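You operate a simulated robot arm through the tools that you are given. There is no shell and no other tool. Be economical: measure what you need, move in short steps, check, and stop when the job is done.

You run a simulated two-armed robot. Do the job below in one go: nothing can be reset, and whatever is moved stays where it is left.

Task
Take the lid off the yeast tub and lay it down on the make top.

It is judged by the outcome, as a careful person would: the job done as asked, and still so three seconds after it is handed in. It fails if anything else is knocked over, pushed out of place, dropped, spilled or broken. A push-on lid holds only when it is set on centred and level and pressed home; a screw cap is set on level and turned clockwise until tight.

Robot
Two 7-joint arms with two-finger parallel grippers on one trunk, on a base that drives. Base frame: it is fixed to the floor where the robot stands at the start and does not move with it; the origin is under the middle of the robot, x ahead of it, y to its left, z up. Readings come in m, degrees, newtons and seconds.
The left shoulder is at the start at [0.05, 0.161, 1.098], the right one opposite. With the tool pointing down near the work surface each hand reaches from about 0.22 to 0.68 m from the robot's upright axis, wherever it stands, measured 20 degrees to its own side. Payload 3.43 kg a hand.
The TCP of each hand is the grasp point between the finger pads, 0.03 m short of the fingertips. In the tool frame z runs along the fingers and y along their closing line. The gripper opens to 0.094 m. The fingers are 0.028 m wide and 0.01 m thick; the gripper's body (0.05 by 0.096 m) begins 0.055 m behind the TCP.
Orientation is that of the tool frame in the base frame, as a unit quaternion [x, y, z, w]. With the fingers straight down and closing along the base's y, the tool's x points along the base's -x, its y along +y and its z along -z.

Tools
- The arms move only by the tool nudge_tool. It takes "left_steps", "right_steps" or both (then of equal length, played together; a hand with none holds still); each is a list of rows, each a list of 7 numbers: the closure, from 0 (fully open) to 1 (shut), then the shift along the base's x, y, z in m, then the turn, a rotation vector about the base's x, y, z in degrees. In form: [[grip, tx, ty, tz, wx, wy, wz], ...]. A call has 1 to 20 rows; each row is the pose to reach, as a shift and turn from the pose commanded when the call began. Rows are played at 5 a second. More than 0.05 m and 8.6 degrees between two rows, or a gripper value outside its range, and nothing of the call is played. A pose out of reach is approached as far as the arm can. The call stops where the force on the tool passes 40 N (or 10 N more than at its start, if that is more) or the arm is blocked; 0.2 s more then pass. Each finger travels about 0.045 m/s and halts on what it meets, pressing with about 39 N; the grip force reading is that of the motor and also rises with nothing between the fingers. The clock runs only during rows and for 0.2 s after the last one: add rows that repeat a pose to give the fingers time. The reply holds the time, the measured pose of the TCP, the force on the tool along the base axes, the opening and the grip force, in the units named above and with some noise, with the torque about the TCP (base axes, N m) and any sound that the robot's microphone picked up, and new pictures: "views" is both (left out), scene, wrist or none (wrist: the cameras of the hands that moved).
- Cameras (640 x 400 px; columns grow to the right, rows downward): "scene" is now at [0.1332, 0.0039, 1.2644]; the picture's right is [0.03, -1.00, 0.00], its down [-0.15, -0.01, -0.99] and it looks along [0.99, 0.03, -0.15] (base axes); focal length 214 px, centre (320, 200). "left" rides on the left gripper at [0.076, -0.014, -0.102] in its tool frame; the picture's right is [0.18, 0.98, 0.00], its down [-0.75, 0.14, -0.64] and it looks along [-0.63, 0.12, 0.77] (tool axes); focal length 243 px, centre (320, 200). "right" rides on the right gripper at [0.076, 0.014, -0.102] in its tool frame; the picture's right is [-0.18, 0.98, 0.00], its down [-0.75, -0.14, -0.64] and it looks along [-0.63, -0.12, 0.77] (tool axes); focal length 243 px, centre (320, 200). There is no depth. A picture from a camera that has moved, and an enlarged one, comes with that camera's place and axes in the base frame and with its lens.
- move_column(by): slides the trunk up (or, below 0, down) by that many m; the arms and the scene camera ride with it, the base frame stays. It gives what a move gives, with no picture.
- roll_base(legs): drives the robot by 1 to 6 legs, each [ahead, left, turn to the left] in m, m and degrees, along the robot's own axes; the way and the turn of a leg run together, so that a leg with both is an arc; at most 1.5 m and 180 degrees a leg. The arms and the cameras ride along, it lands a little off, and it stops where it bumps. It gives what a move gives, and a new picture of the scene camera.
- head_to(pan, tilt): turns the head with the scene camera to pan (to the left, within 80 degrees either way) and tilt (down, from -29 to 69), counted from straight ahead of the robot. It gives what a move gives, and a new picture of the scene camera.
- zoom(camera, box): a new picture of the part [left, top, right, bottom] of that camera's present view, enlarged. The clock stands still meanwhile.
- close_job(): hands the job in; it is judged then, once.

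Go step by step. Nothing tells you exact positions but the pictures and the camera data: compare them with the known pose of the tool, close in by small moves and look again before you grip or let go. The budget is 120 turns and 260 pictures, counting those below and the enlarged ones. Unless the task says otherwise, let go and move clear before handing in, and close with one line.

The tools are called after "Call:" by a JSON object that holds its "fn" and its "kwargs". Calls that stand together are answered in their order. nudge_tool: Moves the arms, as the interface text tells. Its arguments: {"type":"object","properties":{"left_steps":{"type":"array","items":{"type":"array","items":{"type":"number"}}},"right_steps":{"type":"array","items":{"type":"array","items":{"type":"number"}}},"views":{"type":"string","enum":["both","scene","wrist","none"]}},"required":[]} The other tools are called the same way: move_column (by) slides the trunk up or down; roll_base (legs) drives the base; head_to (pan, tilt) turns the head that bears the scene camera; zoom (camera, box) takes an enlarged picture of a part of a camera's view; close_job () hands the job in.

At the start:

```text
clock: 0.0
left_ee_pos: [0.4053, 0.1903, 1.2562]
left_tool_rot: [-0.001, 1.0, 0.0, 0.001]
left_contact_force: [-0.7, -0.2, 0.1]
left_wrist_torque: [-0.05, 0.01, 0.01]
left_width: 0.094
left_gripper_force: 0.0
right_ee_pos: [0.3229, -0.1233, 1.2371]
right_tool_rot: [0.0, 1.0, 0.001, 0.0]
right_contact_force: [0.0, 0.1, -0.4]
right_wrist_torque: [0.0, -0.02, 0.01]
right_width: 0.0941
right_gripper_force: 0.1
trunk travel left (down, up): [-0.125, 0.142]
robot x, y, heading: [0.0006, -0.0034, 0.0]
head pan, tilt: [1.9, 8.9]
```

scene: 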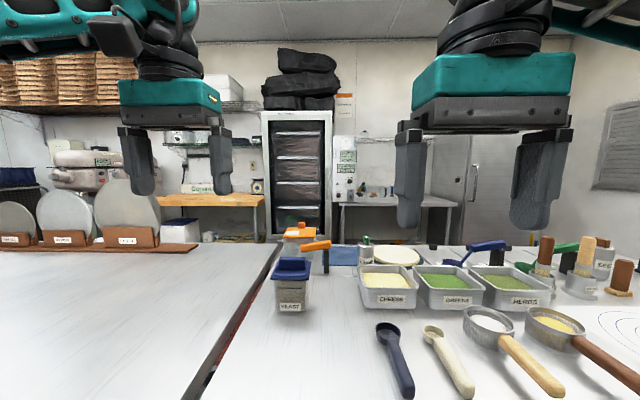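
right: 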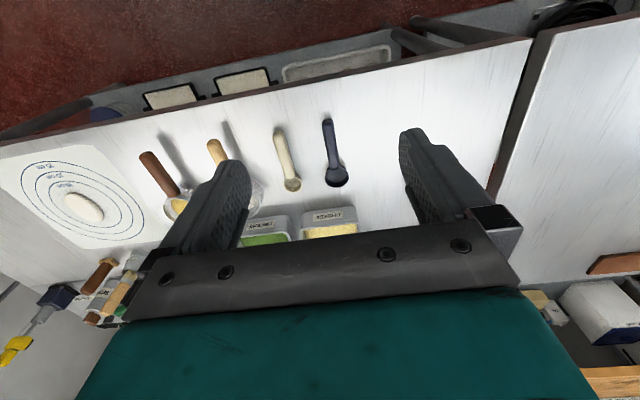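
left: 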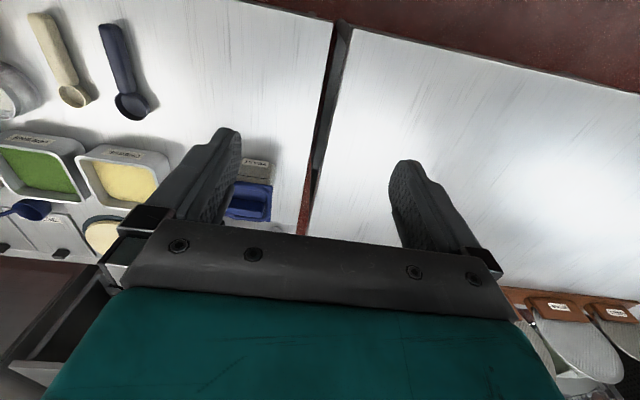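

I see the yeast tub with its blue lid just right of the gap between the two tables. I'll zoom in for detail, since I also need to work out which surface is the make top.

Call:
{"fn": "zoom", "kwargs": {"camera": "scene", "box": [230, 210, 390, 330]}}

Call:
{"fn": "head_to", "kwargs": {"pan": 0, "tilt": 50}}

Call:
{"fn": "zoom", "kwargs": {"camera": "left", "box": [180, 120, 340, 250]}}

```text
3.33 times, centred on (310, 270) of scene
camera zoom: at [0.1332, 0.0039, 1.2644], right [0.03, -1.0, 0.0], down [-0.15, -0.01, -0.99], along [0.99, 0.03, -0.15], focal length 715 px, centre (353, -33)
```

zoom: 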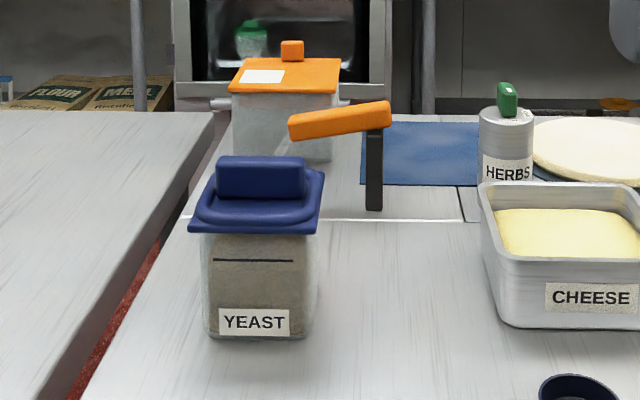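

```text
clock: 1.1
left_ee_pos: [0.4052, 0.1905, 1.2553]
left_tool_rot: [-0.001, 1.0, 0.0, 0.0]
left_contact_force: [0.6, 0.7, 0.1]
left_wrist_torque: [0.02, 0.0, -0.03]
left_width: 0.094
left_gripper_force: 0.1
right_ee_pos: [0.3241, -0.1215, 1.2378]
right_tool_rot: [0.0, 1.0, 0.001, 0.0]
right_contact_force: [0.3, -0.1, -0.3]
right_wrist_torque: [-0.03, -0.01, 0.03]
right_width: 0.094
right_gripper_force: 0.1
trunk travel left (down, up): [-0.125, 0.142]
robot x, y, heading: [0.0022, 0.0007, 0.0]
head pan, tilt: [0.0, 50.0]
camera scene: at [0.1175, 0.0009, 1.2008], right [0.0, -1.0, 0.0], down [-0.77, 0.0, -0.64], along [0.64, 0.0, -0.77], focal length 214 px, centre (320, 200)
```

scene: 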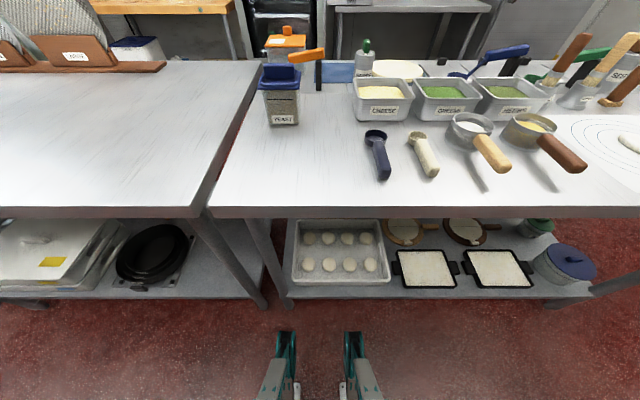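

```text
3.08 times, centred on (260, 185) of left
camera zoom: at [0.3285, 0.1764, 1.3573], right [-0.19, 0.98, 0.0], down [0.75, 0.14, 0.64], along [0.63, 0.12, -0.77], focal length 746 px, centre (505, 246)
```

zoom: 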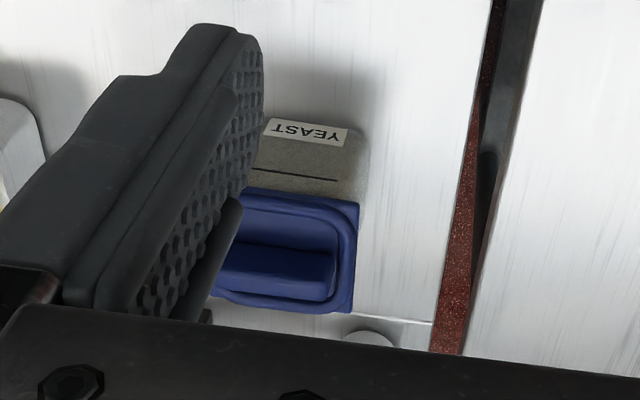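

The tub is at about x 0.64, y 0.09, and its lid rim is at z of about 1.01. I'll check the surfaces for anything that separates one from another.

Call:
{"fn": "zoom", "kwargs": {"camera": "scene", "box": [200, 50, 420, 190]}}

Call:
{"fn": "head_to", "kwargs": {"pan": 0, "tilt": 28}}

```text
2.86 times, centred on (310, 120) of scene
camera zoom: at [0.1175, 0.0009, 1.2008], right [0.0, -1.0, 0.0], down [-0.77, 0.0, -0.64], along [0.64, 0.0, -0.77], focal length 613 px, centre (349, 429)
```

zoom: 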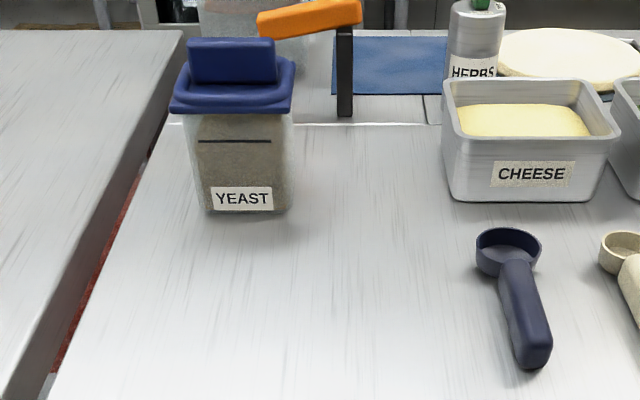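

```text
clock: 1.9
left_ee_pos: [0.4061, 0.1918, 1.2554]
left_tool_rot: [-0.001, 1.0, 0.0, 0.0]
left_contact_force: [0.0, -1.1, 0.8]
left_wrist_torque: [-0.01, -0.01, 0.0]
left_width: 0.0941
left_gripper_force: 0.1
right_ee_pos: [0.3244, -0.122, 1.2377]
right_tool_rot: [0.0, 1.0, 0.0, -0.001]
right_contact_force: [0.6, -0.1, 0.3]
right_wrist_torque: [0.0, -0.03, 0.04]
right_width: 0.094
right_gripper_force: 0.1
trunk travel left (down, up): [-0.125, 0.142]
robot x, y, heading: [0.0003, 0.0038, -0.3]
head pan, tilt: [0.0, 28.0]
camera scene: at [0.1317, 0.0009, 1.2334], right [0.0, -1.0, 0.0], down [-0.47, 0.0, -0.88], along [0.88, 0.0, -0.47], focal length 214 px, centre (320, 200)
```

scene: 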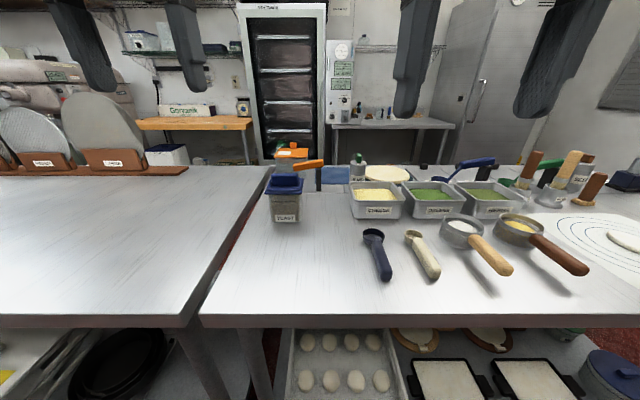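

The right table, with the topping bins and the dough rings, is the make top, and it has open space in front of the tub. The lid's handle is at about (0.645, 0.09, 1.035), so I'll bring the left hand above it and look again.

Call:
{"fn": "nudge_tool", "kwargs": {"left_steps": [[0, 0.04, -0.02, 0, 0, 0, 0], [0, 0.08, -0.04, 0, 0, 0, 0], [0, 0.12, -0.06, -0.02, 0, 0, 0], [0, 0.16, -0.08, -0.04, 0, 0, 0], [0, 0.2, -0.1, -0.06, 0, 0, 0], [0, 0.235, -0.1, -0.09, 0, 0, 0], [0, 0.235, -0.1, -0.12, 0, 0, 0], [0, 0.235, -0.1, -0.12, 0, 0, 0]]}}

```text
clock: 3.7
left_ee_pos: [0.5889, 0.0953, 1.1323]
left_tool_rot: [-0.001, 1.0, 0.001, 0.0]
left_contact_force: [0.0, -0.1, 0.1]
left_wrist_torque: [-0.01, -0.01, 0.02]
left_width: 0.0943
left_gripper_force: 0.0
left hand out of reach, approached as far as the arm can: row 4, 5, 6, 7, 8
right_ee_pos: [0.3243, -0.1214, 1.2381]
right_tool_rot: [0.0, 1.0, 0.001, -0.001]
right_contact_force: [0.3, -0.2, -0.4]
right_wrist_torque: [-0.04, 0.0, 0.03]
right_width: 0.094
right_gripper_force: 0.0
trunk travel left (down, up): [-0.125, 0.142]
robot x, y, heading: [0.0008, 0.0028, 0.0]
head pan, tilt: [0.0, 28.0]
camera scene: at [0.1318, 0.001, 1.2334], right [0.0, -1.0, 0.0], down [-0.47, 0.0, -0.88], along [0.88, 0.0, -0.47], focal length 214 px, centre (320, 200)
camera left: at [0.5129, 0.0818, 1.2341], right [-0.19, 0.98, 0.0], down [0.75, 0.14, 0.64], along [0.63, 0.12, -0.77], focal length 243 px, centre (320, 200)
```

scene: 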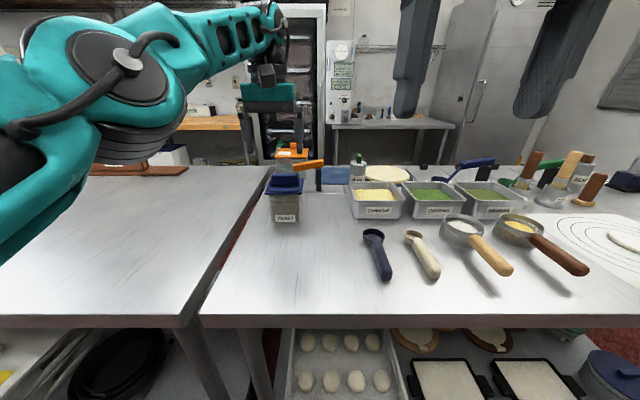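
left: 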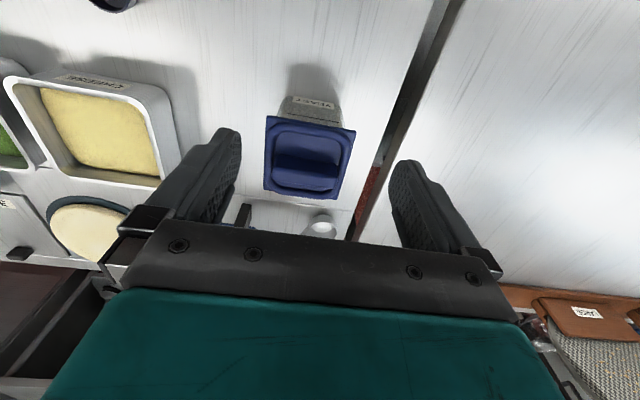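

The left arm is at the end of its reach. The fingers are above the lid, so I'll drive ahead a little.

Call:
{"fn": "roll_base", "kwargs": {"legs": [[0.1, 0, 0]]}}

Call:
{"fn": "nudge_tool", "kwargs": {"left_steps": [[0, 0, 0, 0, 0, 0, 0]], "views": "wrist"}}

```text
clock: 4.9
left_ee_pos: [0.6522, 0.0959, 1.1314]
left_tool_rot: [-0.001, 1.0, 0.001, -0.002]
left_contact_force: [-0.3, -0.3, -0.8]
left_wrist_torque: [0.01, 0.02, 0.01]
left_width: 0.0941
left_gripper_force: 0.1
right_ee_pos: [0.3879, -0.122, 1.2373]
right_tool_rot: [0.001, 1.0, 0.0, 0.0]
right_contact_force: [-0.1, 0.3, -0.2]
right_wrist_torque: [0.0, 0.01, -0.03]
right_width: 0.094
right_gripper_force: 0.0
trunk travel left (down, up): [-0.125, 0.142]
robot x, y, heading: [0.0639, 0.0023, 0.1]
head pan, tilt: [0.0, 28.0]
stopped in leg 1: the robot was blocked; the commanded pose is now the measured one
camera scene: at [0.1943, 0.0008, 1.2336], right [0.0, -1.0, 0.0], down [-0.47, 0.0, -0.88], along [0.88, 0.0, -0.47], focal length 214 px, centre (320, 200)
```

scene: 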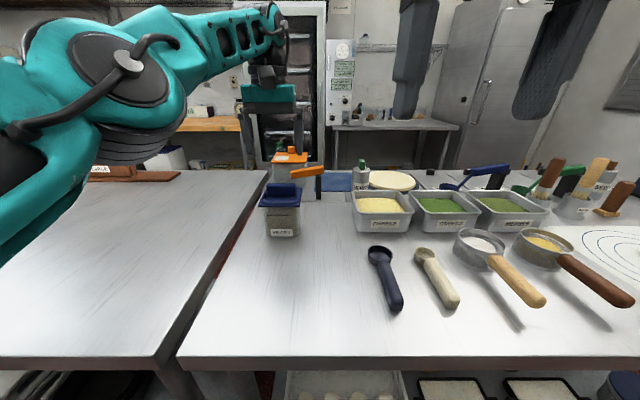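

```text
clock: 5.3
left_ee_pos: [0.6516, 0.0961, 1.1295]
left_tool_rot: [-0.001, 1.0, 0.001, -0.001]
left_contact_force: [0.7, 0.9, 0.3]
left_wrist_torque: [0.0, -0.01, 0.03]
left_width: 0.0938
left_gripper_force: 0.0
right_ee_pos: [0.389, -0.1225, 1.2369]
right_tool_rot: [0.001, 1.0, 0.0, -0.002]
right_contact_force: [-0.9, -0.1, 0.1]
right_wrist_torque: [-0.01, -0.03, 0.01]
right_width: 0.094
right_gripper_force: 0.1
trunk travel left (down, up): [-0.125, 0.142]
robot x, y, heading: [0.0623, 0.0017, 0.1]
head pan, tilt: [0.0, 28.0]
camera left: at [0.5764, 0.082, 1.2323], right [-0.19, 0.98, 0.0], down [0.76, 0.14, 0.64], along [0.63, 0.12, -0.77], focal length 243 px, centre (320, 200)
```

left: 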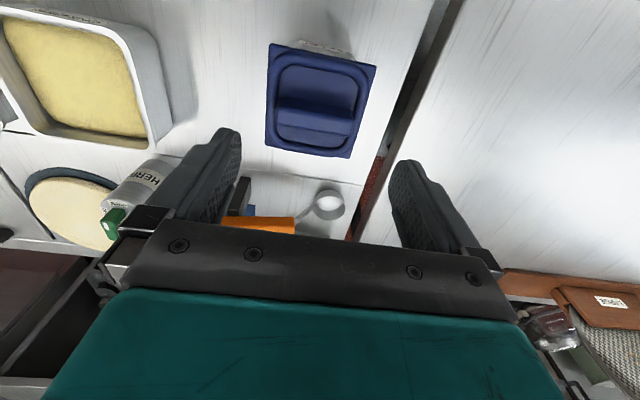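

The base stopped against the table. I'll zoom in on the lid to measure the handle.

Call:
{"fn": "zoom", "kwargs": {"camera": "left", "box": [240, 30, 400, 170]}}

Call:
{"fn": "zoom", "kwargs": {"camera": "scene", "box": [230, 150, 350, 250]}}

```text
2.86 times, centred on (320, 100) of left
camera zoom: at [0.5764, 0.082, 1.2323], right [-0.19, 0.98, 0.0], down [0.76, 0.14, 0.64], along [0.63, 0.12, -0.77], focal length 693 px, centre (320, 486)
```

zoom: 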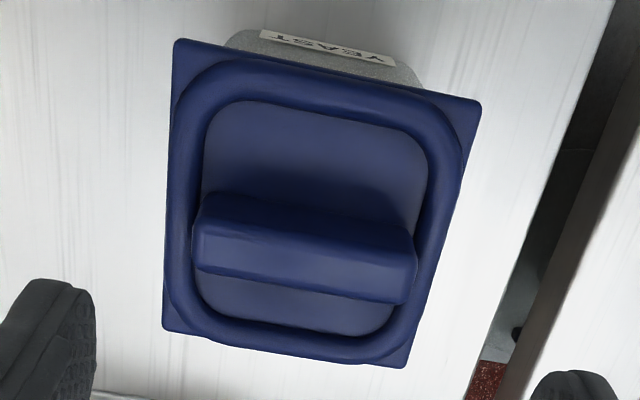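

```text
4.00 times, centred on (290, 200) of scene
camera zoom: at [0.1947, 0.0009, 1.2335], right [0.0, -1.0, 0.0], down [-0.47, 0.0, -0.88], along [0.88, 0.0, -0.47], focal length 858 px, centre (440, 200)
```

zoom: 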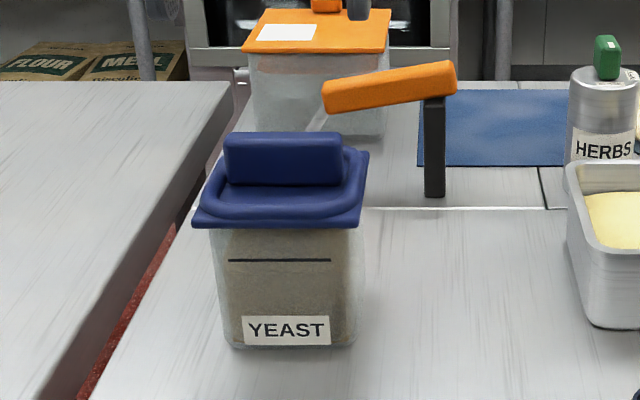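

The handle's top is centred at about (0.655, 0.093, 1.03). It is about 0.07 wide along y, so the open fingers fit over its ends, and I'll descend around it.

Call:
{"fn": "nudge_tool", "kwargs": {"left_steps": [[0, 0.002, -0.003, -0.02, 0, 0, 0], [0, 0.003, -0.003, -0.04, 0, 0, 0], [0, 0.003, -0.003, -0.06, 0, 0, 0], [0, 0.003, -0.003, -0.075, 0, 0, 0], [0, 0.003, -0.003, -0.08, 0, 0, 0], [0, 0.003, -0.003, -0.08, 0, 0, 0]]}}

Call:
{"fn": "zoom", "kwargs": {"camera": "scene", "box": [230, 150, 350, 250]}}

```text
clock: 6.7
left_ee_pos: [0.6557, 0.0941, 1.0471]
left_tool_rot: [-0.001, 1.0, 0.0, -0.002]
left_contact_force: [0.3, 0.2, -0.3]
left_wrist_torque: [0.01, 0.02, -0.01]
left_width: 0.0941
left_gripper_force: 0.2
right_ee_pos: [0.3873, -0.1215, 1.2364]
right_tool_rot: [0.001, 1.0, 0.0, -0.002]
right_contact_force: [-0.3, 0.1, 0.2]
right_wrist_torque: [0.02, -0.03, -0.01]
right_width: 0.094
right_gripper_force: 0.0
trunk travel left (down, up): [-0.125, 0.142]
robot x, y, heading: [0.058, 0.0001, 0.0]
head pan, tilt: [0.0, 28.0]
camera scene: at [0.1947, 0.0008, 1.2334], right [0.0, -1.0, 0.0], down [-0.47, 0.0, -0.88], along [0.88, 0.0, -0.47], focal length 214 px, centre (320, 200)
camera left: at [0.5792, 0.0792, 1.1514], right [-0.19, 0.98, 0.0], down [0.76, 0.14, 0.64], along [0.63, 0.12, -0.77], focal length 243 px, centre (320, 200)
```

scene: 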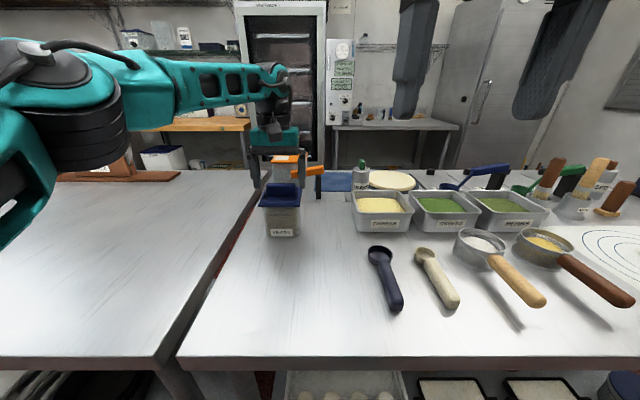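
left: 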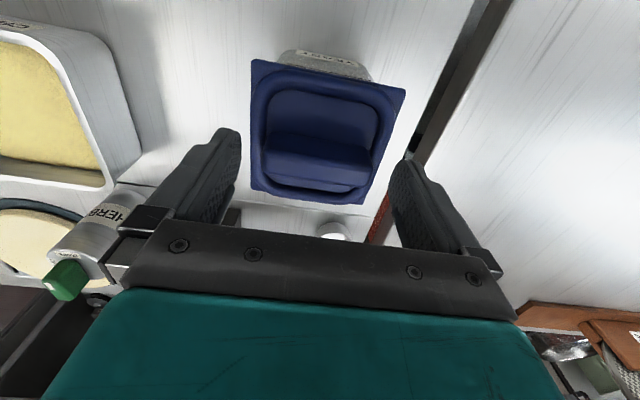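

```text
4.00 times, centred on (290, 200) of scene
camera zoom: at [0.1947, 0.0008, 1.2334], right [0.0, -1.0, 0.0], down [-0.47, 0.0, -0.88], along [0.88, 0.0, -0.47], focal length 858 px, centre (440, 200)
```

zoom: 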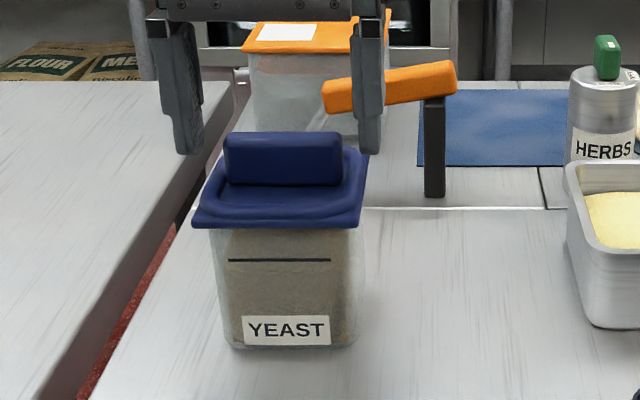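

The fingers look well placed in y, but I want to check the handle's x and depth again from here.

Call:
{"fn": "zoom", "kwargs": {"camera": "left", "box": [220, 50, 420, 210]}}

```text
2.50 times, centred on (320, 130) of left
camera zoom: at [0.5792, 0.0792, 1.1514], right [-0.19, 0.98, 0.0], down [0.76, 0.14, 0.64], along [0.63, 0.12, -0.77], focal length 606 px, centre (320, 375)
```

zoom: 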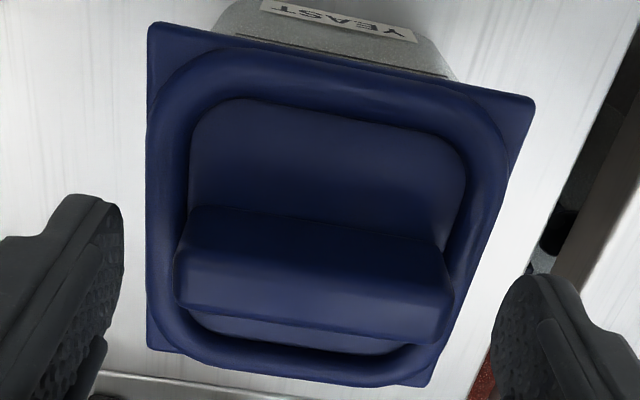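

The handle is at x 0.656, y 0.0935, with its top at z of about 1.025, so the hand is centred over it. I'll go down another 9 mm and close.

Call:
{"fn": "nudge_tool", "kwargs": {"left_steps": [[0, 0, 0, -0.005, 0, 0, 0], [0, 0, 0, -0.009, 0, 0, 0], [0.3, 0, 0, -0.009, 0, 0, 0], [0.6, 0, 0, -0.009, 0, 0, 0], [0.8, 0, 0, -0.009, 0, 0, 0], [0.8, 0, 0, -0.009, 0, 0, 0], [0.8, 0, 0, -0.009, 0, 0, 0]]}}

Call:
{"fn": "zoom", "kwargs": {"camera": "scene", "box": [230, 150, 350, 250]}}

```text
clock: 8.3
left_ee_pos: [0.6549, 0.0931, 1.0406]
left_tool_rot: [0.0, 1.0, 0.0, -0.001]
left_contact_force: [-0.4, -0.8, -0.4]
left_wrist_torque: [-0.02, 0.01, 0.01]
left_width: 0.0688
left_gripper_force: 39.2
right_ee_pos: [0.3879, -0.1231, 1.2362]
right_tool_rot: [0.0, 1.0, 0.0, -0.002]
right_contact_force: [0.8, 0.2, -0.1]
right_wrist_torque: [0.02, 0.02, 0.03]
right_width: 0.0939
right_gripper_force: 0.1
trunk travel left (down, up): [-0.125, 0.142]
robot x, y, heading: [0.0639, 0.0008, 0.1]
head pan, tilt: [0.0, 28.0]
camera scene: at [0.1947, 0.0008, 1.2334], right [0.0, -1.0, 0.0], down [-0.47, 0.0, -0.88], along [0.88, 0.0, -0.47], focal length 214 px, centre (320, 200)
camera left: at [0.5788, 0.0792, 1.1425], right [-0.19, 0.98, 0.0], down [0.76, 0.14, 0.64], along [0.63, 0.12, -0.77], focal length 243 px, centre (320, 200)
```

scene: 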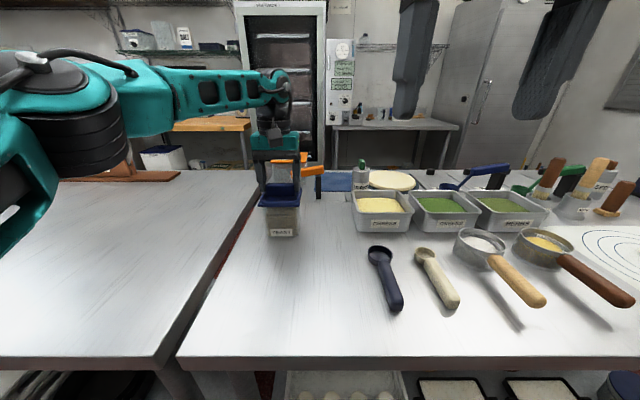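
left: 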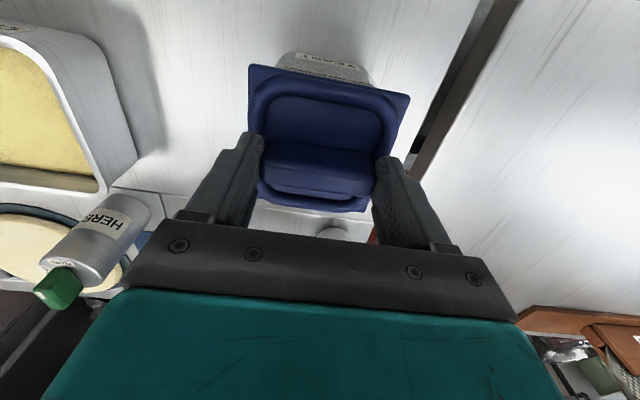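

```text
4.00 times, centred on (290, 200) of scene
camera zoom: at [0.1947, 0.0008, 1.2334], right [0.0, -1.0, 0.0], down [-0.47, 0.0, -0.88], along [0.88, 0.0, -0.47], focal length 858 px, centre (440, 200)
```

zoom: 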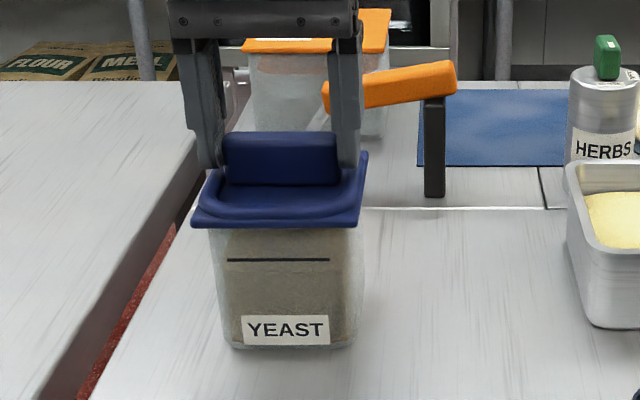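

The hand has the handle with an opening of 0.069. I'll lift slowly by about 1 cm and check whether the lid comes free or the tub comes up with it.

Call:
{"fn": "nudge_tool", "kwargs": {"left_steps": [[0.85, 0, 0, 0.002, 0, 0, 0], [0.85, 0, 0, 0.004, 0, 0, 0], [0.85, 0, 0, 0.006, 0, 0, 0], [0.85, 0, 0, 0.008, 0, 0, 0], [0.85, 0, 0, 0.008, 0, 0, 0]], "views": "none"}}

Call:
{"fn": "zoom", "kwargs": {"camera": "scene", "box": [230, 150, 350, 250]}}

```text
clock: 9.5
left_ee_pos: [0.6558, 0.0945, 1.0478]
left_tool_rot: [-0.001, 1.0, 0.001, -0.002]
left_contact_force: [-0.5, -0.3, -1.8]
left_wrist_torque: [-0.03, -0.02, -0.01]
left_width: 0.0686
left_gripper_force: 39.2
right_ee_pos: [0.3889, -0.1228, 1.2369]
right_tool_rot: [0.001, 1.0, 0.0, -0.002]
right_contact_force: [-0.8, -0.1, 0.0]
right_wrist_torque: [-0.05, -0.02, -0.03]
right_width: 0.0939
right_gripper_force: 0.0
trunk travel left (down, up): [-0.125, 0.142]
robot x, y, heading: [0.0634, 0.0018, -0.2]
head pan, tilt: [0.0, 28.0]
```

```text
4.00 times, centred on (290, 200) of scene
camera zoom: at [0.1948, 0.0009, 1.2334], right [0.0, -1.0, 0.0], down [-0.47, 0.0, -0.88], along [0.88, 0.0, -0.47], focal length 858 px, centre (440, 200)
```

zoom: 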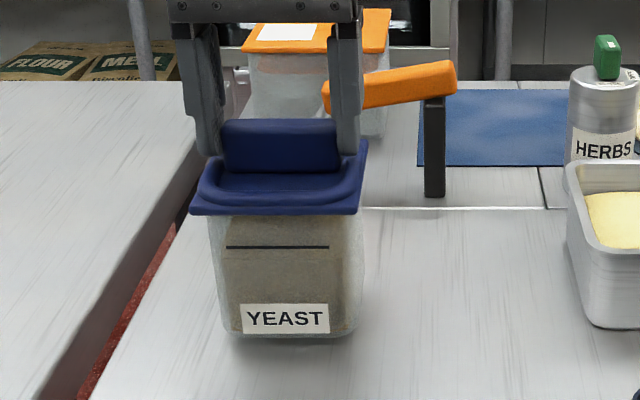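

The tub came up with the lid, because the lid is pushed on tight. I'll set it back down at once, then brace the tub body with the right hand, starting by rolling the right wrist so its camera will sit on top.

Call:
{"fn": "nudge_tool", "kwargs": {"left_steps": [[0.85, 0, 0, -0.003, 0, 0, 0], [0.85, 0, 0, -0.006, 0, 0, 0], [0.85, 0, 0, -0.008, 0, 0, 0], [0.85, 0, 0, -0.0085, 0, 0, 0], [0.85, 0, 0, -0.0085, 0, 0, 0]], "views": "none"}}

Call:
{"fn": "zoom", "kwargs": {"camera": "scene", "box": [230, 150, 350, 250]}}

Call:
{"fn": "nudge_tool", "kwargs": {"right_steps": [[0, 0, 0, 0, 0, 0, 8.5], [0, 0, 0, 0, 0, 0, 17], [0, 0, 0, 0, 0, 0, 25.5], [0, 0, 0, 0, 0, 0, 34], [0, 0, 0, 0, 0, 0, 42.5], [0, 0, 0, 0, 0, 0, 51], [0, 0, 0, 0, 0, 0, 59.5], [0, 0, 0, 0, 0, 0, 68], [0, 0, 0, 0, 0, 0, 76.5], [0, 0, 0, 0, 0, 0, 85], [0, 0, 0, 0, 0, 0, 90]], "views": "scene"}}

```text
clock: 10.7
left_ee_pos: [0.6556, 0.0928, 1.0401]
left_tool_rot: [-0.001, 1.0, 0.0, -0.002]
left_contact_force: [-0.9, 0.5, -0.5]
left_wrist_torque: [0.01, 0.04, -0.01]
left_width: 0.0686
left_gripper_force: 39.5
right_ee_pos: [0.3889, -0.1227, 1.236]
right_tool_rot: [0.001, 1.0, 0.0, -0.002]
right_contact_force: [0.1, -0.1, -0.4]
right_wrist_torque: [0.0, 0.02, -0.01]
right_width: 0.0938
right_gripper_force: 0.0
trunk travel left (down, up): [-0.125, 0.142]
robot x, y, heading: [0.0659, -0.0024, -0.0]
head pan, tilt: [0.0, 28.0]
```

```text
4.00 times, centred on (290, 200) of scene
camera zoom: at [0.1948, 0.0009, 1.2334], right [0.0, -1.0, 0.0], down [-0.47, 0.0, -0.88], along [0.88, 0.0, -0.47], focal length 858 px, centre (440, 200)
```

zoom: 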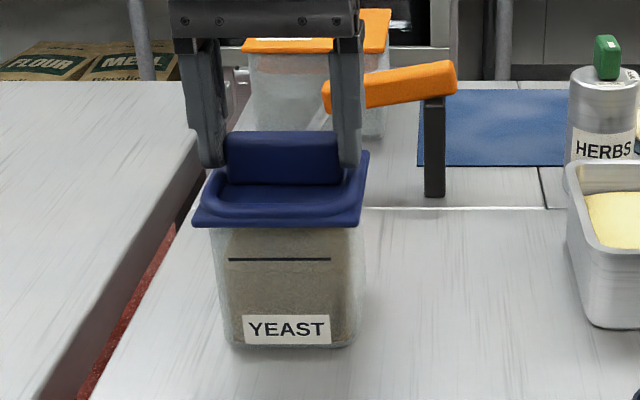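

```text
clock: 13.1
left_ee_pos: [0.6563, 0.0935, 1.0411]
left_tool_rot: [-0.001, 1.0, -0.001, -0.002]
left_contact_force: [1.3, -1.0, -1.6]
left_wrist_torque: [0.03, 0.02, -0.01]
left_width: 0.0689
left_gripper_force: 38.9
right_ee_pos: [0.3267, -0.0888, 1.1965]
right_tool_rot: [-0.706, 0.708, -0.001, 0.0]
right_contact_force: [0.8, 0.7, -0.2]
right_wrist_torque: [-0.01, -0.01, -0.02]
right_width: 0.0942
right_gripper_force: 0.0
right hand out of reach, approached as far as the arm can: row 8, 9, 10, 11
trunk travel left (down, up): [-0.125, 0.142]
robot x, y, heading: [0.061, -0.0009, 0.1]
head pan, tilt: [0.0, 28.0]
camera scene: at [0.1948, 0.001, 1.2334], right [0.0, -1.0, 0.0], down [-0.47, 0.0, -0.88], along [0.88, 0.0, -0.47], focal length 214 px, centre (320, 200)
```

scene: 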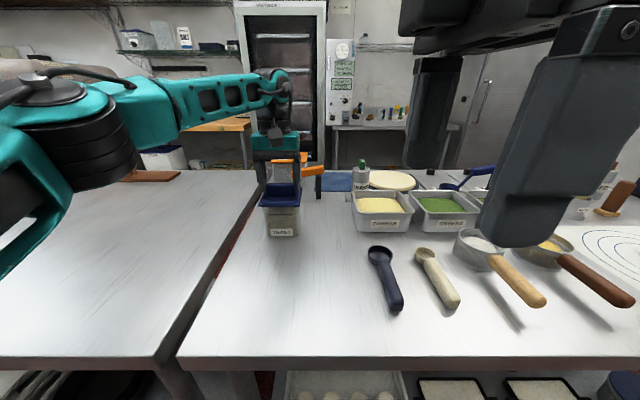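

The tub is back in place. The right wrist strains when rolled, so I'll undo that and use a 45° forward-pitched approach from the front instead, with the camera still clear of the table.

Call:
{"fn": "nudge_tool", "kwargs": {"right_steps": [[0, 0, 0, 0, 0, 0, -8.5], [0, 0, 0, 0, 0, 0, -17], [0, 0, 0, 0, 0, 0, -25.5], [0, 0, 0, 0, 0, 0, -34], [0, 0, 0, 0, 0, 0, -42.5], [0, 0, 0, 0, 0, 0, -51], [0, 0, 0, 0, 0, 0, -59.5], [0, 0, 0, 0, 0, 0, -68], [0, 0, 0, 0, 0, 0, -76.5], [0, 0, 0, 0, 0, 0, -85], [0, 0, 0, 0, 0, 0, -90], [0, 0, 0, 0, 0, 0, -90]], "views": "none"}}

Call:
{"fn": "nudge_tool", "kwargs": {"right_steps": [[0, 0, 0, 0, 0, -8, 0], [0, 0, 0, 0, 0, -16, 0], [0, 0, 0, 0, 0, -24, 0], [0, 0, 0, 0, 0, -32, 0], [0, 0, 0, 0, 0, -40, 0], [0, 0, 0, 0, 0, -45, 0], [0, 0, 0, 0, 0, -45, 0]], "views": "scene"}}

```text
clock: 15.7
left_ee_pos: [0.6565, 0.0927, 1.0403]
left_tool_rot: [0.0, 1.0, 0.0, -0.002]
left_contact_force: [0.2, -0.2, -1.0]
left_wrist_torque: [-0.01, 0.0, 0.01]
left_width: 0.0687
left_gripper_force: 39.3
right_ee_pos: [0.3265, -0.0855, 1.1959]
right_tool_rot: [0.002, 1.0, 0.0, -0.002]
right_contact_force: [0.6, -3.7, 0.1]
right_wrist_torque: [0.42, -0.03, 0.35]
right_width: 0.094
right_gripper_force: 0.0
trunk travel left (down, up): [-0.125, 0.142]
robot x, y, heading: [0.0669, 0.0046, 0.1]
head pan, tilt: [0.0, 28.0]
```

```text
clock: 17.3
left_ee_pos: [0.6558, 0.0923, 1.041]
left_tool_rot: [0.0, 1.0, 0.0, -0.002]
left_contact_force: [-0.2, -0.1, -1.2]
left_wrist_torque: [-0.03, 0.04, -0.03]
left_width: 0.0686
left_gripper_force: 38.8
right_ee_pos: [0.3271, -0.0879, 1.1958]
right_tool_rot: [0.0, 0.924, 0.001, 0.382]
right_contact_force: [0.2, 0.3, -0.1]
right_wrist_torque: [-0.02, -0.02, 0.04]
right_width: 0.0942
right_gripper_force: 0.1
trunk travel left (down, up): [-0.125, 0.142]
robot x, y, heading: [0.0591, 0.0011, -0.2]
head pan, tilt: [0.0, 28.0]
camera scene: at [0.1948, 0.0028, 1.2336], right [0.02, -1.0, 0.0], down [-0.47, -0.01, -0.88], along [0.88, 0.02, -0.47], focal length 214 px, centre (320, 200)
```

scene: 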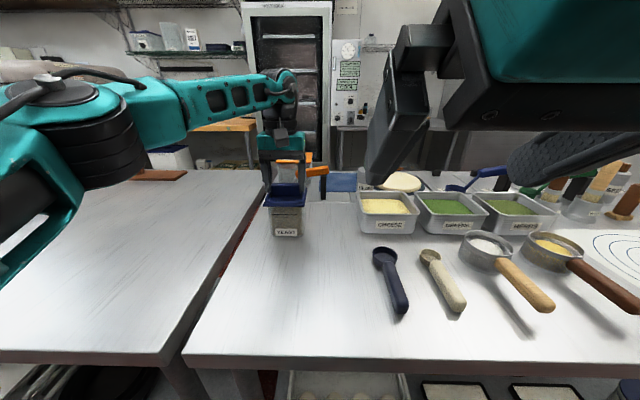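

The pitch is set. Now I'll bring the right hand to a staging point in front of the tub, above the open table.

Call:
{"fn": "nudge_tool", "kwargs": {"right_steps": [[0, 0.03, 0.01, -0.02, 0, 0, 0], [0, 0.06, 0.03, -0.04, 0, 0, 0], [0, 0.09, 0.06, -0.06, 0, 0, 0], [0, 0.11, 0.09, -0.08, 0, 0, 0], [0, 0.13, 0.12, -0.1, 0, 0, 0], [0, 0.15, 0.15, -0.12, 0, 0, 0], [0, 0.16, 0.18, -0.13, 0, 0, 0], [0, 0.16, 0.18, -0.13, 0, 0, 0]]}}

```text
clock: 19.1
left_ee_pos: [0.6555, 0.0935, 1.0402]
left_tool_rot: [-0.001, 1.0, 0.0, -0.001]
left_contact_force: [0.3, 0.1, -1.6]
left_wrist_torque: [-0.01, -0.03, -0.01]
left_width: 0.0686
left_gripper_force: 38.9
right_ee_pos: [0.4869, 0.0946, 1.0649]
right_tool_rot: [0.001, 0.924, 0.0, 0.382]
right_contact_force: [-0.5, 0.0, 0.6]
right_wrist_torque: [0.03, 0.0, -0.02]
right_width: 0.0941
right_gripper_force: 0.1
trunk travel left (down, up): [-0.125, 0.142]
robot x, y, heading: [0.0629, -0.002, 0.1]
head pan, tilt: [0.0, 28.0]
camera scene: at [0.1948, 0.0008, 1.2334], right [0.0, -1.0, 0.0], down [-0.47, 0.0, -0.88], along [0.88, 0.0, -0.47], focal length 214 px, centre (320, 200)
camera right: at [0.3622, 0.109, 1.0851], right [0.13, 0.98, 0.13], down [0.08, -0.14, 0.99], along [0.99, -0.12, -0.1], focal length 243 px, centre (320, 200)
```

scene: 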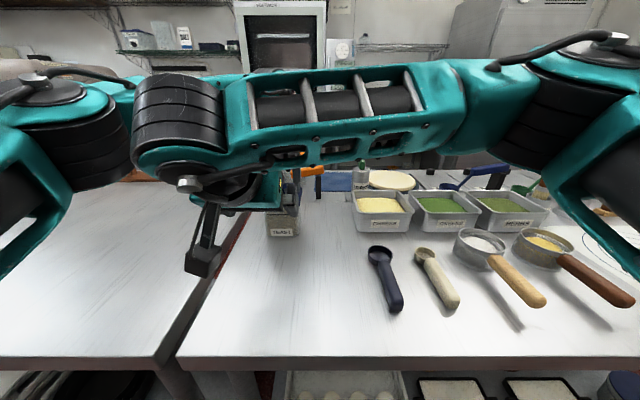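
right: 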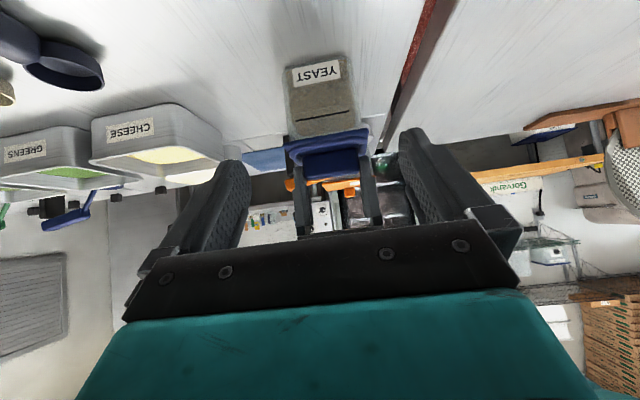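

The right hand is staged, and its camera sees the tub upside down. I'll zoom in to centre on it and find its height.

Call:
{"fn": "zoom", "kwargs": {"camera": "right", "box": [240, 30, 420, 190]}}

```text
2.50 times, centred on (330, 110) of right
camera zoom: at [0.3622, 0.109, 1.0851], right [0.13, 0.98, 0.13], down [0.08, -0.14, 0.99], along [0.99, -0.12, -0.1], focal length 606 px, centre (295, 425)
```

zoom: 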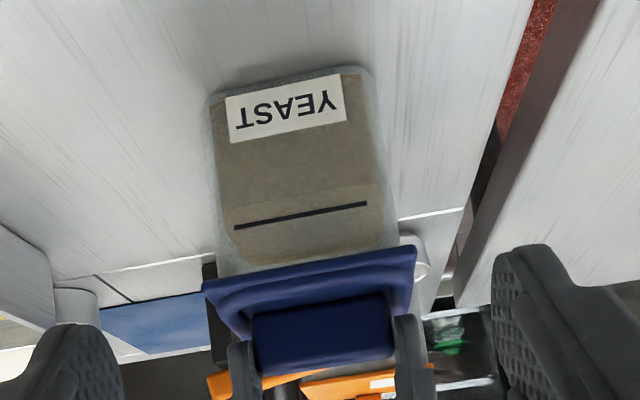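

The tub's front face is at x of about 0.617, it is centred at y 0.0935 and about 0.075 wide, and the table is at z of about 0.90. I'll flatten the pitch by 5° and slide in along the fingers, stopping short to look.

Call:
{"fn": "nudge_tool", "kwargs": {"right_steps": [[0, 0, -0.001, -0.005, 0, -5, 0], [0, 0.02, -0.001, -0.027, 0, -5, 0], [0, 0.04, -0.001, -0.044, 0, -5, 0], [0, 0.06, -0.001, -0.061, 0, -5, 0], [0, 0.08, -0.001, -0.078, 0, -5, 0], [0, 0.095, -0.001, -0.09, 0, -5, 0], [0, 0.095, -0.001, -0.09, 0, -5, 0]]}}

Call:
{"fn": "zoom", "kwargs": {"camera": "right", "box": [180, 0, 460, 220]}}

```text
clock: 20.7
left_ee_pos: [0.656, 0.0927, 1.0404]
left_tool_rot: [-0.001, 1.0, 0.001, -0.002]
left_contact_force: [-0.2, -0.4, -0.2]
left_wrist_torque: [0.01, 0.03, 0.02]
left_width: 0.0688
left_gripper_force: 39.1
right_ee_pos: [0.5809, 0.092, 0.9762]
right_tool_rot: [0.0, 0.907, 0.001, 0.422]
right_contact_force: [0.1, 0.0, -0.4]
right_wrist_torque: [-0.01, -0.01, 0.01]
right_width: 0.094
right_gripper_force: 0.1
trunk travel left (down, up): [-0.125, 0.142]
robot x, y, heading: [0.0633, 0.0036, 0.1]
head pan, tilt: [0.0, 28.0]
camera scene: at [0.1948, 0.0009, 1.2334], right [0.0, -1.0, 0.0], down [-0.47, 0.0, -0.88], along [0.88, 0.0, -0.47], focal length 214 px, centre (320, 200)
camera right: at [0.4551, 0.1062, 0.9838], right [0.12, 0.98, 0.14], down [0.0, -0.14, 0.99], along [0.99, -0.12, -0.01], focal length 243 px, centre (320, 200)
```

scene: 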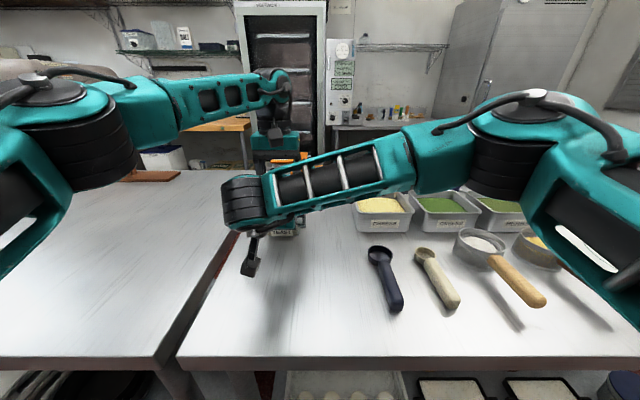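
right: 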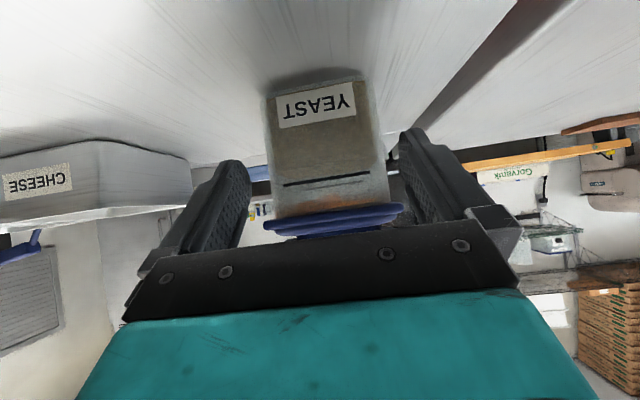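

```text
1.82 times, centred on (320, 110) of right
camera zoom: at [0.4551, 0.1062, 0.9838], right [0.12, 0.98, 0.14], down [0.0, -0.14, 0.99], along [0.99, -0.12, -0.01], focal length 441 px, centre (320, 364)
```

zoom: 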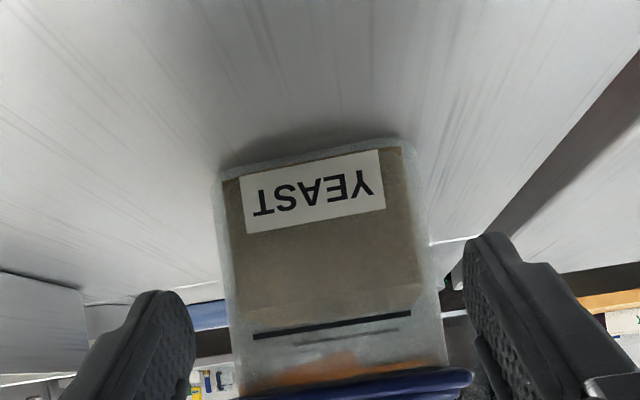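

The tub is centred between the fingers. I'll finish the slide-in to about (0.624, 0.094, 0.937).

Call:
{"fn": "nudge_tool", "kwargs": {"right_steps": [[0, 0.015, 0.001, -0.013, 0, 0, 0], [0, 0.03, 0.001, -0.026, 0, 0, 0], [0, 0.037, 0.001, -0.033, 0, 0, 0], [0, 0.042, 0.001, -0.037, 0, 0, 0], [0, 0.042, 0.001, -0.037, 0, 0, 0]]}}

Call:
{"fn": "zoom", "kwargs": {"camera": "right", "box": [180, 0, 460, 220]}}

```text
clock: 21.9
left_ee_pos: [0.6557, 0.0929, 1.0399]
left_tool_rot: [-0.001, 1.0, 0.001, -0.001]
left_contact_force: [0.1, -0.5, -1.1]
left_wrist_torque: [-0.01, -0.02, -0.01]
left_width: 0.0689
left_gripper_force: 38.9
right_ee_pos: [0.6242, 0.0924, 0.9393]
right_tool_rot: [0.002, 0.907, 0.0, 0.421]
right_contact_force: [0.1, -0.1, -0.3]
right_wrist_torque: [-0.01, -0.05, 0.0]
right_width: 0.0942
right_gripper_force: 0.0
trunk travel left (down, up): [-0.125, 0.142]
robot x, y, heading: [0.0627, -0.0008, -0.2]
head pan, tilt: [0.0, 28.0]
camera scene: at [0.1948, 0.0009, 1.2334], right [0.0, -1.0, 0.0], down [-0.47, 0.0, -0.88], along [0.88, 0.0, -0.47], focal length 214 px, centre (320, 200)
camera right: at [0.4971, 0.1067, 0.9466], right [0.12, 0.98, 0.14], down [0.0, -0.14, 0.99], along [0.99, -0.12, -0.01], focal length 243 px, centre (320, 200)
```

scene: 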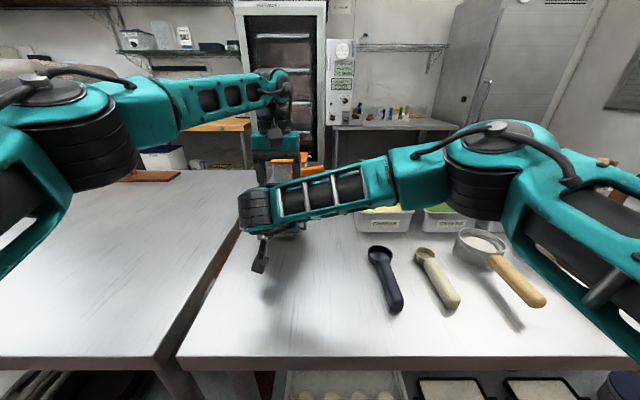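
right: 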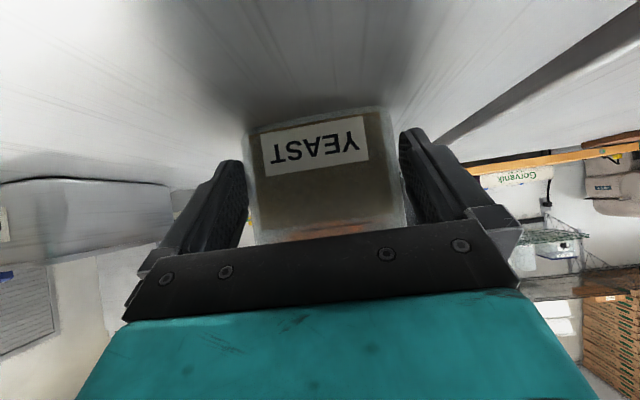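

```text
1.82 times, centred on (320, 110) of right
camera zoom: at [0.4971, 0.1067, 0.9466], right [0.12, 0.98, 0.14], down [0.0, -0.14, 0.99], along [0.99, -0.12, -0.01], focal length 441 px, centre (320, 364)
```

zoom: 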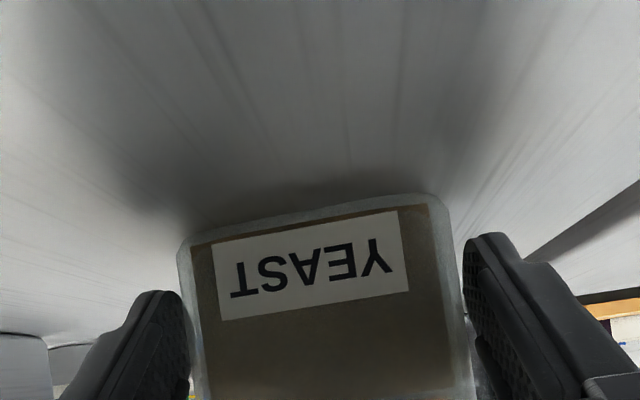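

The fingers straddle the tub and it is centred. I'll close the right hand on it.

Call:
{"fn": "nudge_tool", "kwargs": {"right_steps": [[0.1, 0, 0, 0, 0, 0, 0], [0.2, 0, 0, 0, 0, 0, 0], [0.3, 0, 0, 0, 0, 0, 0], [0.4, 0, 0, 0, 0, 0, 0], [0.4, 0, 0, 0, 0, 0, 0]], "views": "wrist"}}

```text
clock: 23.1
left_ee_pos: [0.6556, 0.0921, 1.0402]
left_tool_rot: [-0.002, 1.0, 0.0, -0.002]
left_contact_force: [-1.5, -0.7, 1.2]
left_wrist_torque: [-0.09, 0.1, 0.03]
left_width: 0.0686
left_gripper_force: 38.7
right_ee_pos: [0.6238, 0.0929, 0.9389]
right_tool_rot: [0.001, 0.907, 0.0, 0.42]
right_contact_force: [1.2, 1.9, -1.1]
right_wrist_torque: [-0.05, 0.14, 0.01]
right_width: 0.0888
right_gripper_force: 39.1
trunk travel left (down, up): [-0.125, 0.142]
robot x, y, heading: [0.0615, 0.0029, -0.3]
head pan, tilt: [0.0, 28.0]
camera right: at [0.497, 0.1067, 0.9468], right [0.12, 0.98, 0.14], down [0.0, -0.14, 0.99], along [0.99, -0.12, -0.01], focal length 243 px, centre (320, 200)
```

right: 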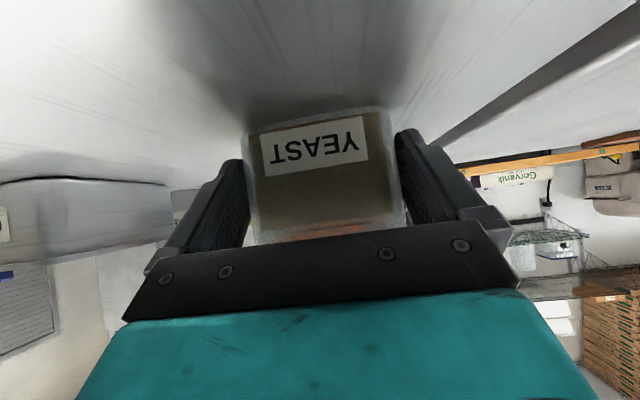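

The tub is gripped at a width of 0.089 m and hasn't moved. Now I'll pull the lid slowly straight up while the right hand holds still.

Call:
{"fn": "nudge_tool", "kwargs": {"left_steps": [[0.9, 0, 0, 0.003, 0, 0, 0], [0.9, 0, 0, 0.006, 0, 0, 0], [0.9, 0, 0, 0.009, 0, 0, 0], [0.9, 0, 0, 0.012, 0, 0, 0], [0.9, 0, 0, 0.015, 0, 0, 0], [0.9, 0, 0, 0.015, 0, 0, 0]], "views": "both"}}

Call:
{"fn": "zoom", "kwargs": {"camera": "right", "box": [180, 80, 460, 260]}}

```text
clock: 24.5
left_ee_pos: [0.6557, 0.0937, 1.0551]
left_tool_rot: [-0.001, 1.0, 0.0, -0.001]
left_contact_force: [1.0, -0.4, 0.1]
left_wrist_torque: [0.03, 0.03, -0.01]
left_width: 0.0685
left_gripper_force: 39.3
right_ee_pos: [0.6248, 0.0932, 0.9388]
right_tool_rot: [0.001, 0.907, 0.001, 0.422]
right_contact_force: [-0.3, 0.1, 0.3]
right_wrist_torque: [0.0, 0.07, -0.01]
right_width: 0.0887
right_gripper_force: 39.0
trunk travel left (down, up): [-0.125, 0.142]
robot x, y, heading: [0.0624, -0.0035, -0.1]
head pan, tilt: [0.0, 28.0]
heard: snap
camera scene: at [0.1948, 0.0009, 1.2334], right [0.0, -1.0, 0.0], down [-0.47, 0.0, -0.88], along [0.88, 0.0, -0.47], focal length 214 px, centre (320, 200)
camera left: at [0.58, 0.0798, 1.1575], right [-0.19, 0.98, 0.0], down [0.76, 0.14, 0.64], along [0.63, 0.12, -0.77], focal length 243 px, centre (320, 200)
```

scene: 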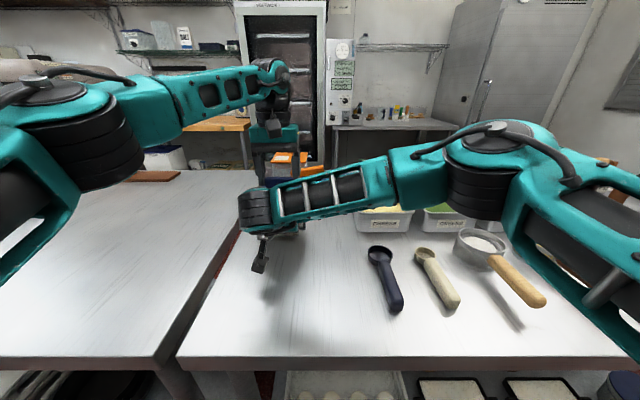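
left: 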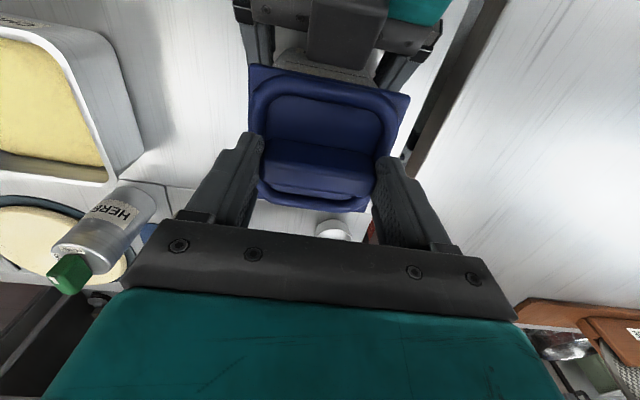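

```text
2.22 times, centred on (320, 170) of right
camera zoom: at [0.497, 0.1067, 0.9468], right [0.12, 0.98, 0.14], down [0.0, -0.14, 0.99], along [0.99, -0.12, -0.01], focal length 539 px, centre (320, 267)
```

zoom: 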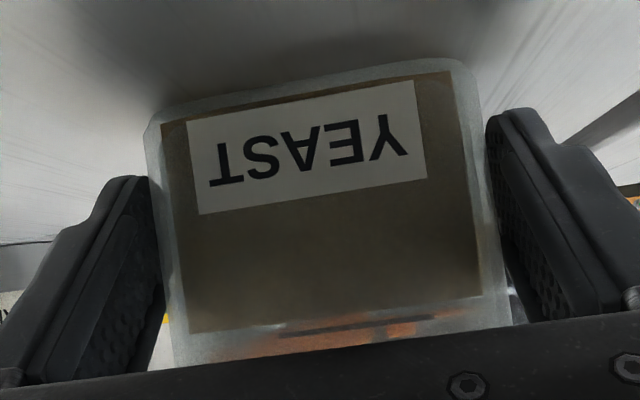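

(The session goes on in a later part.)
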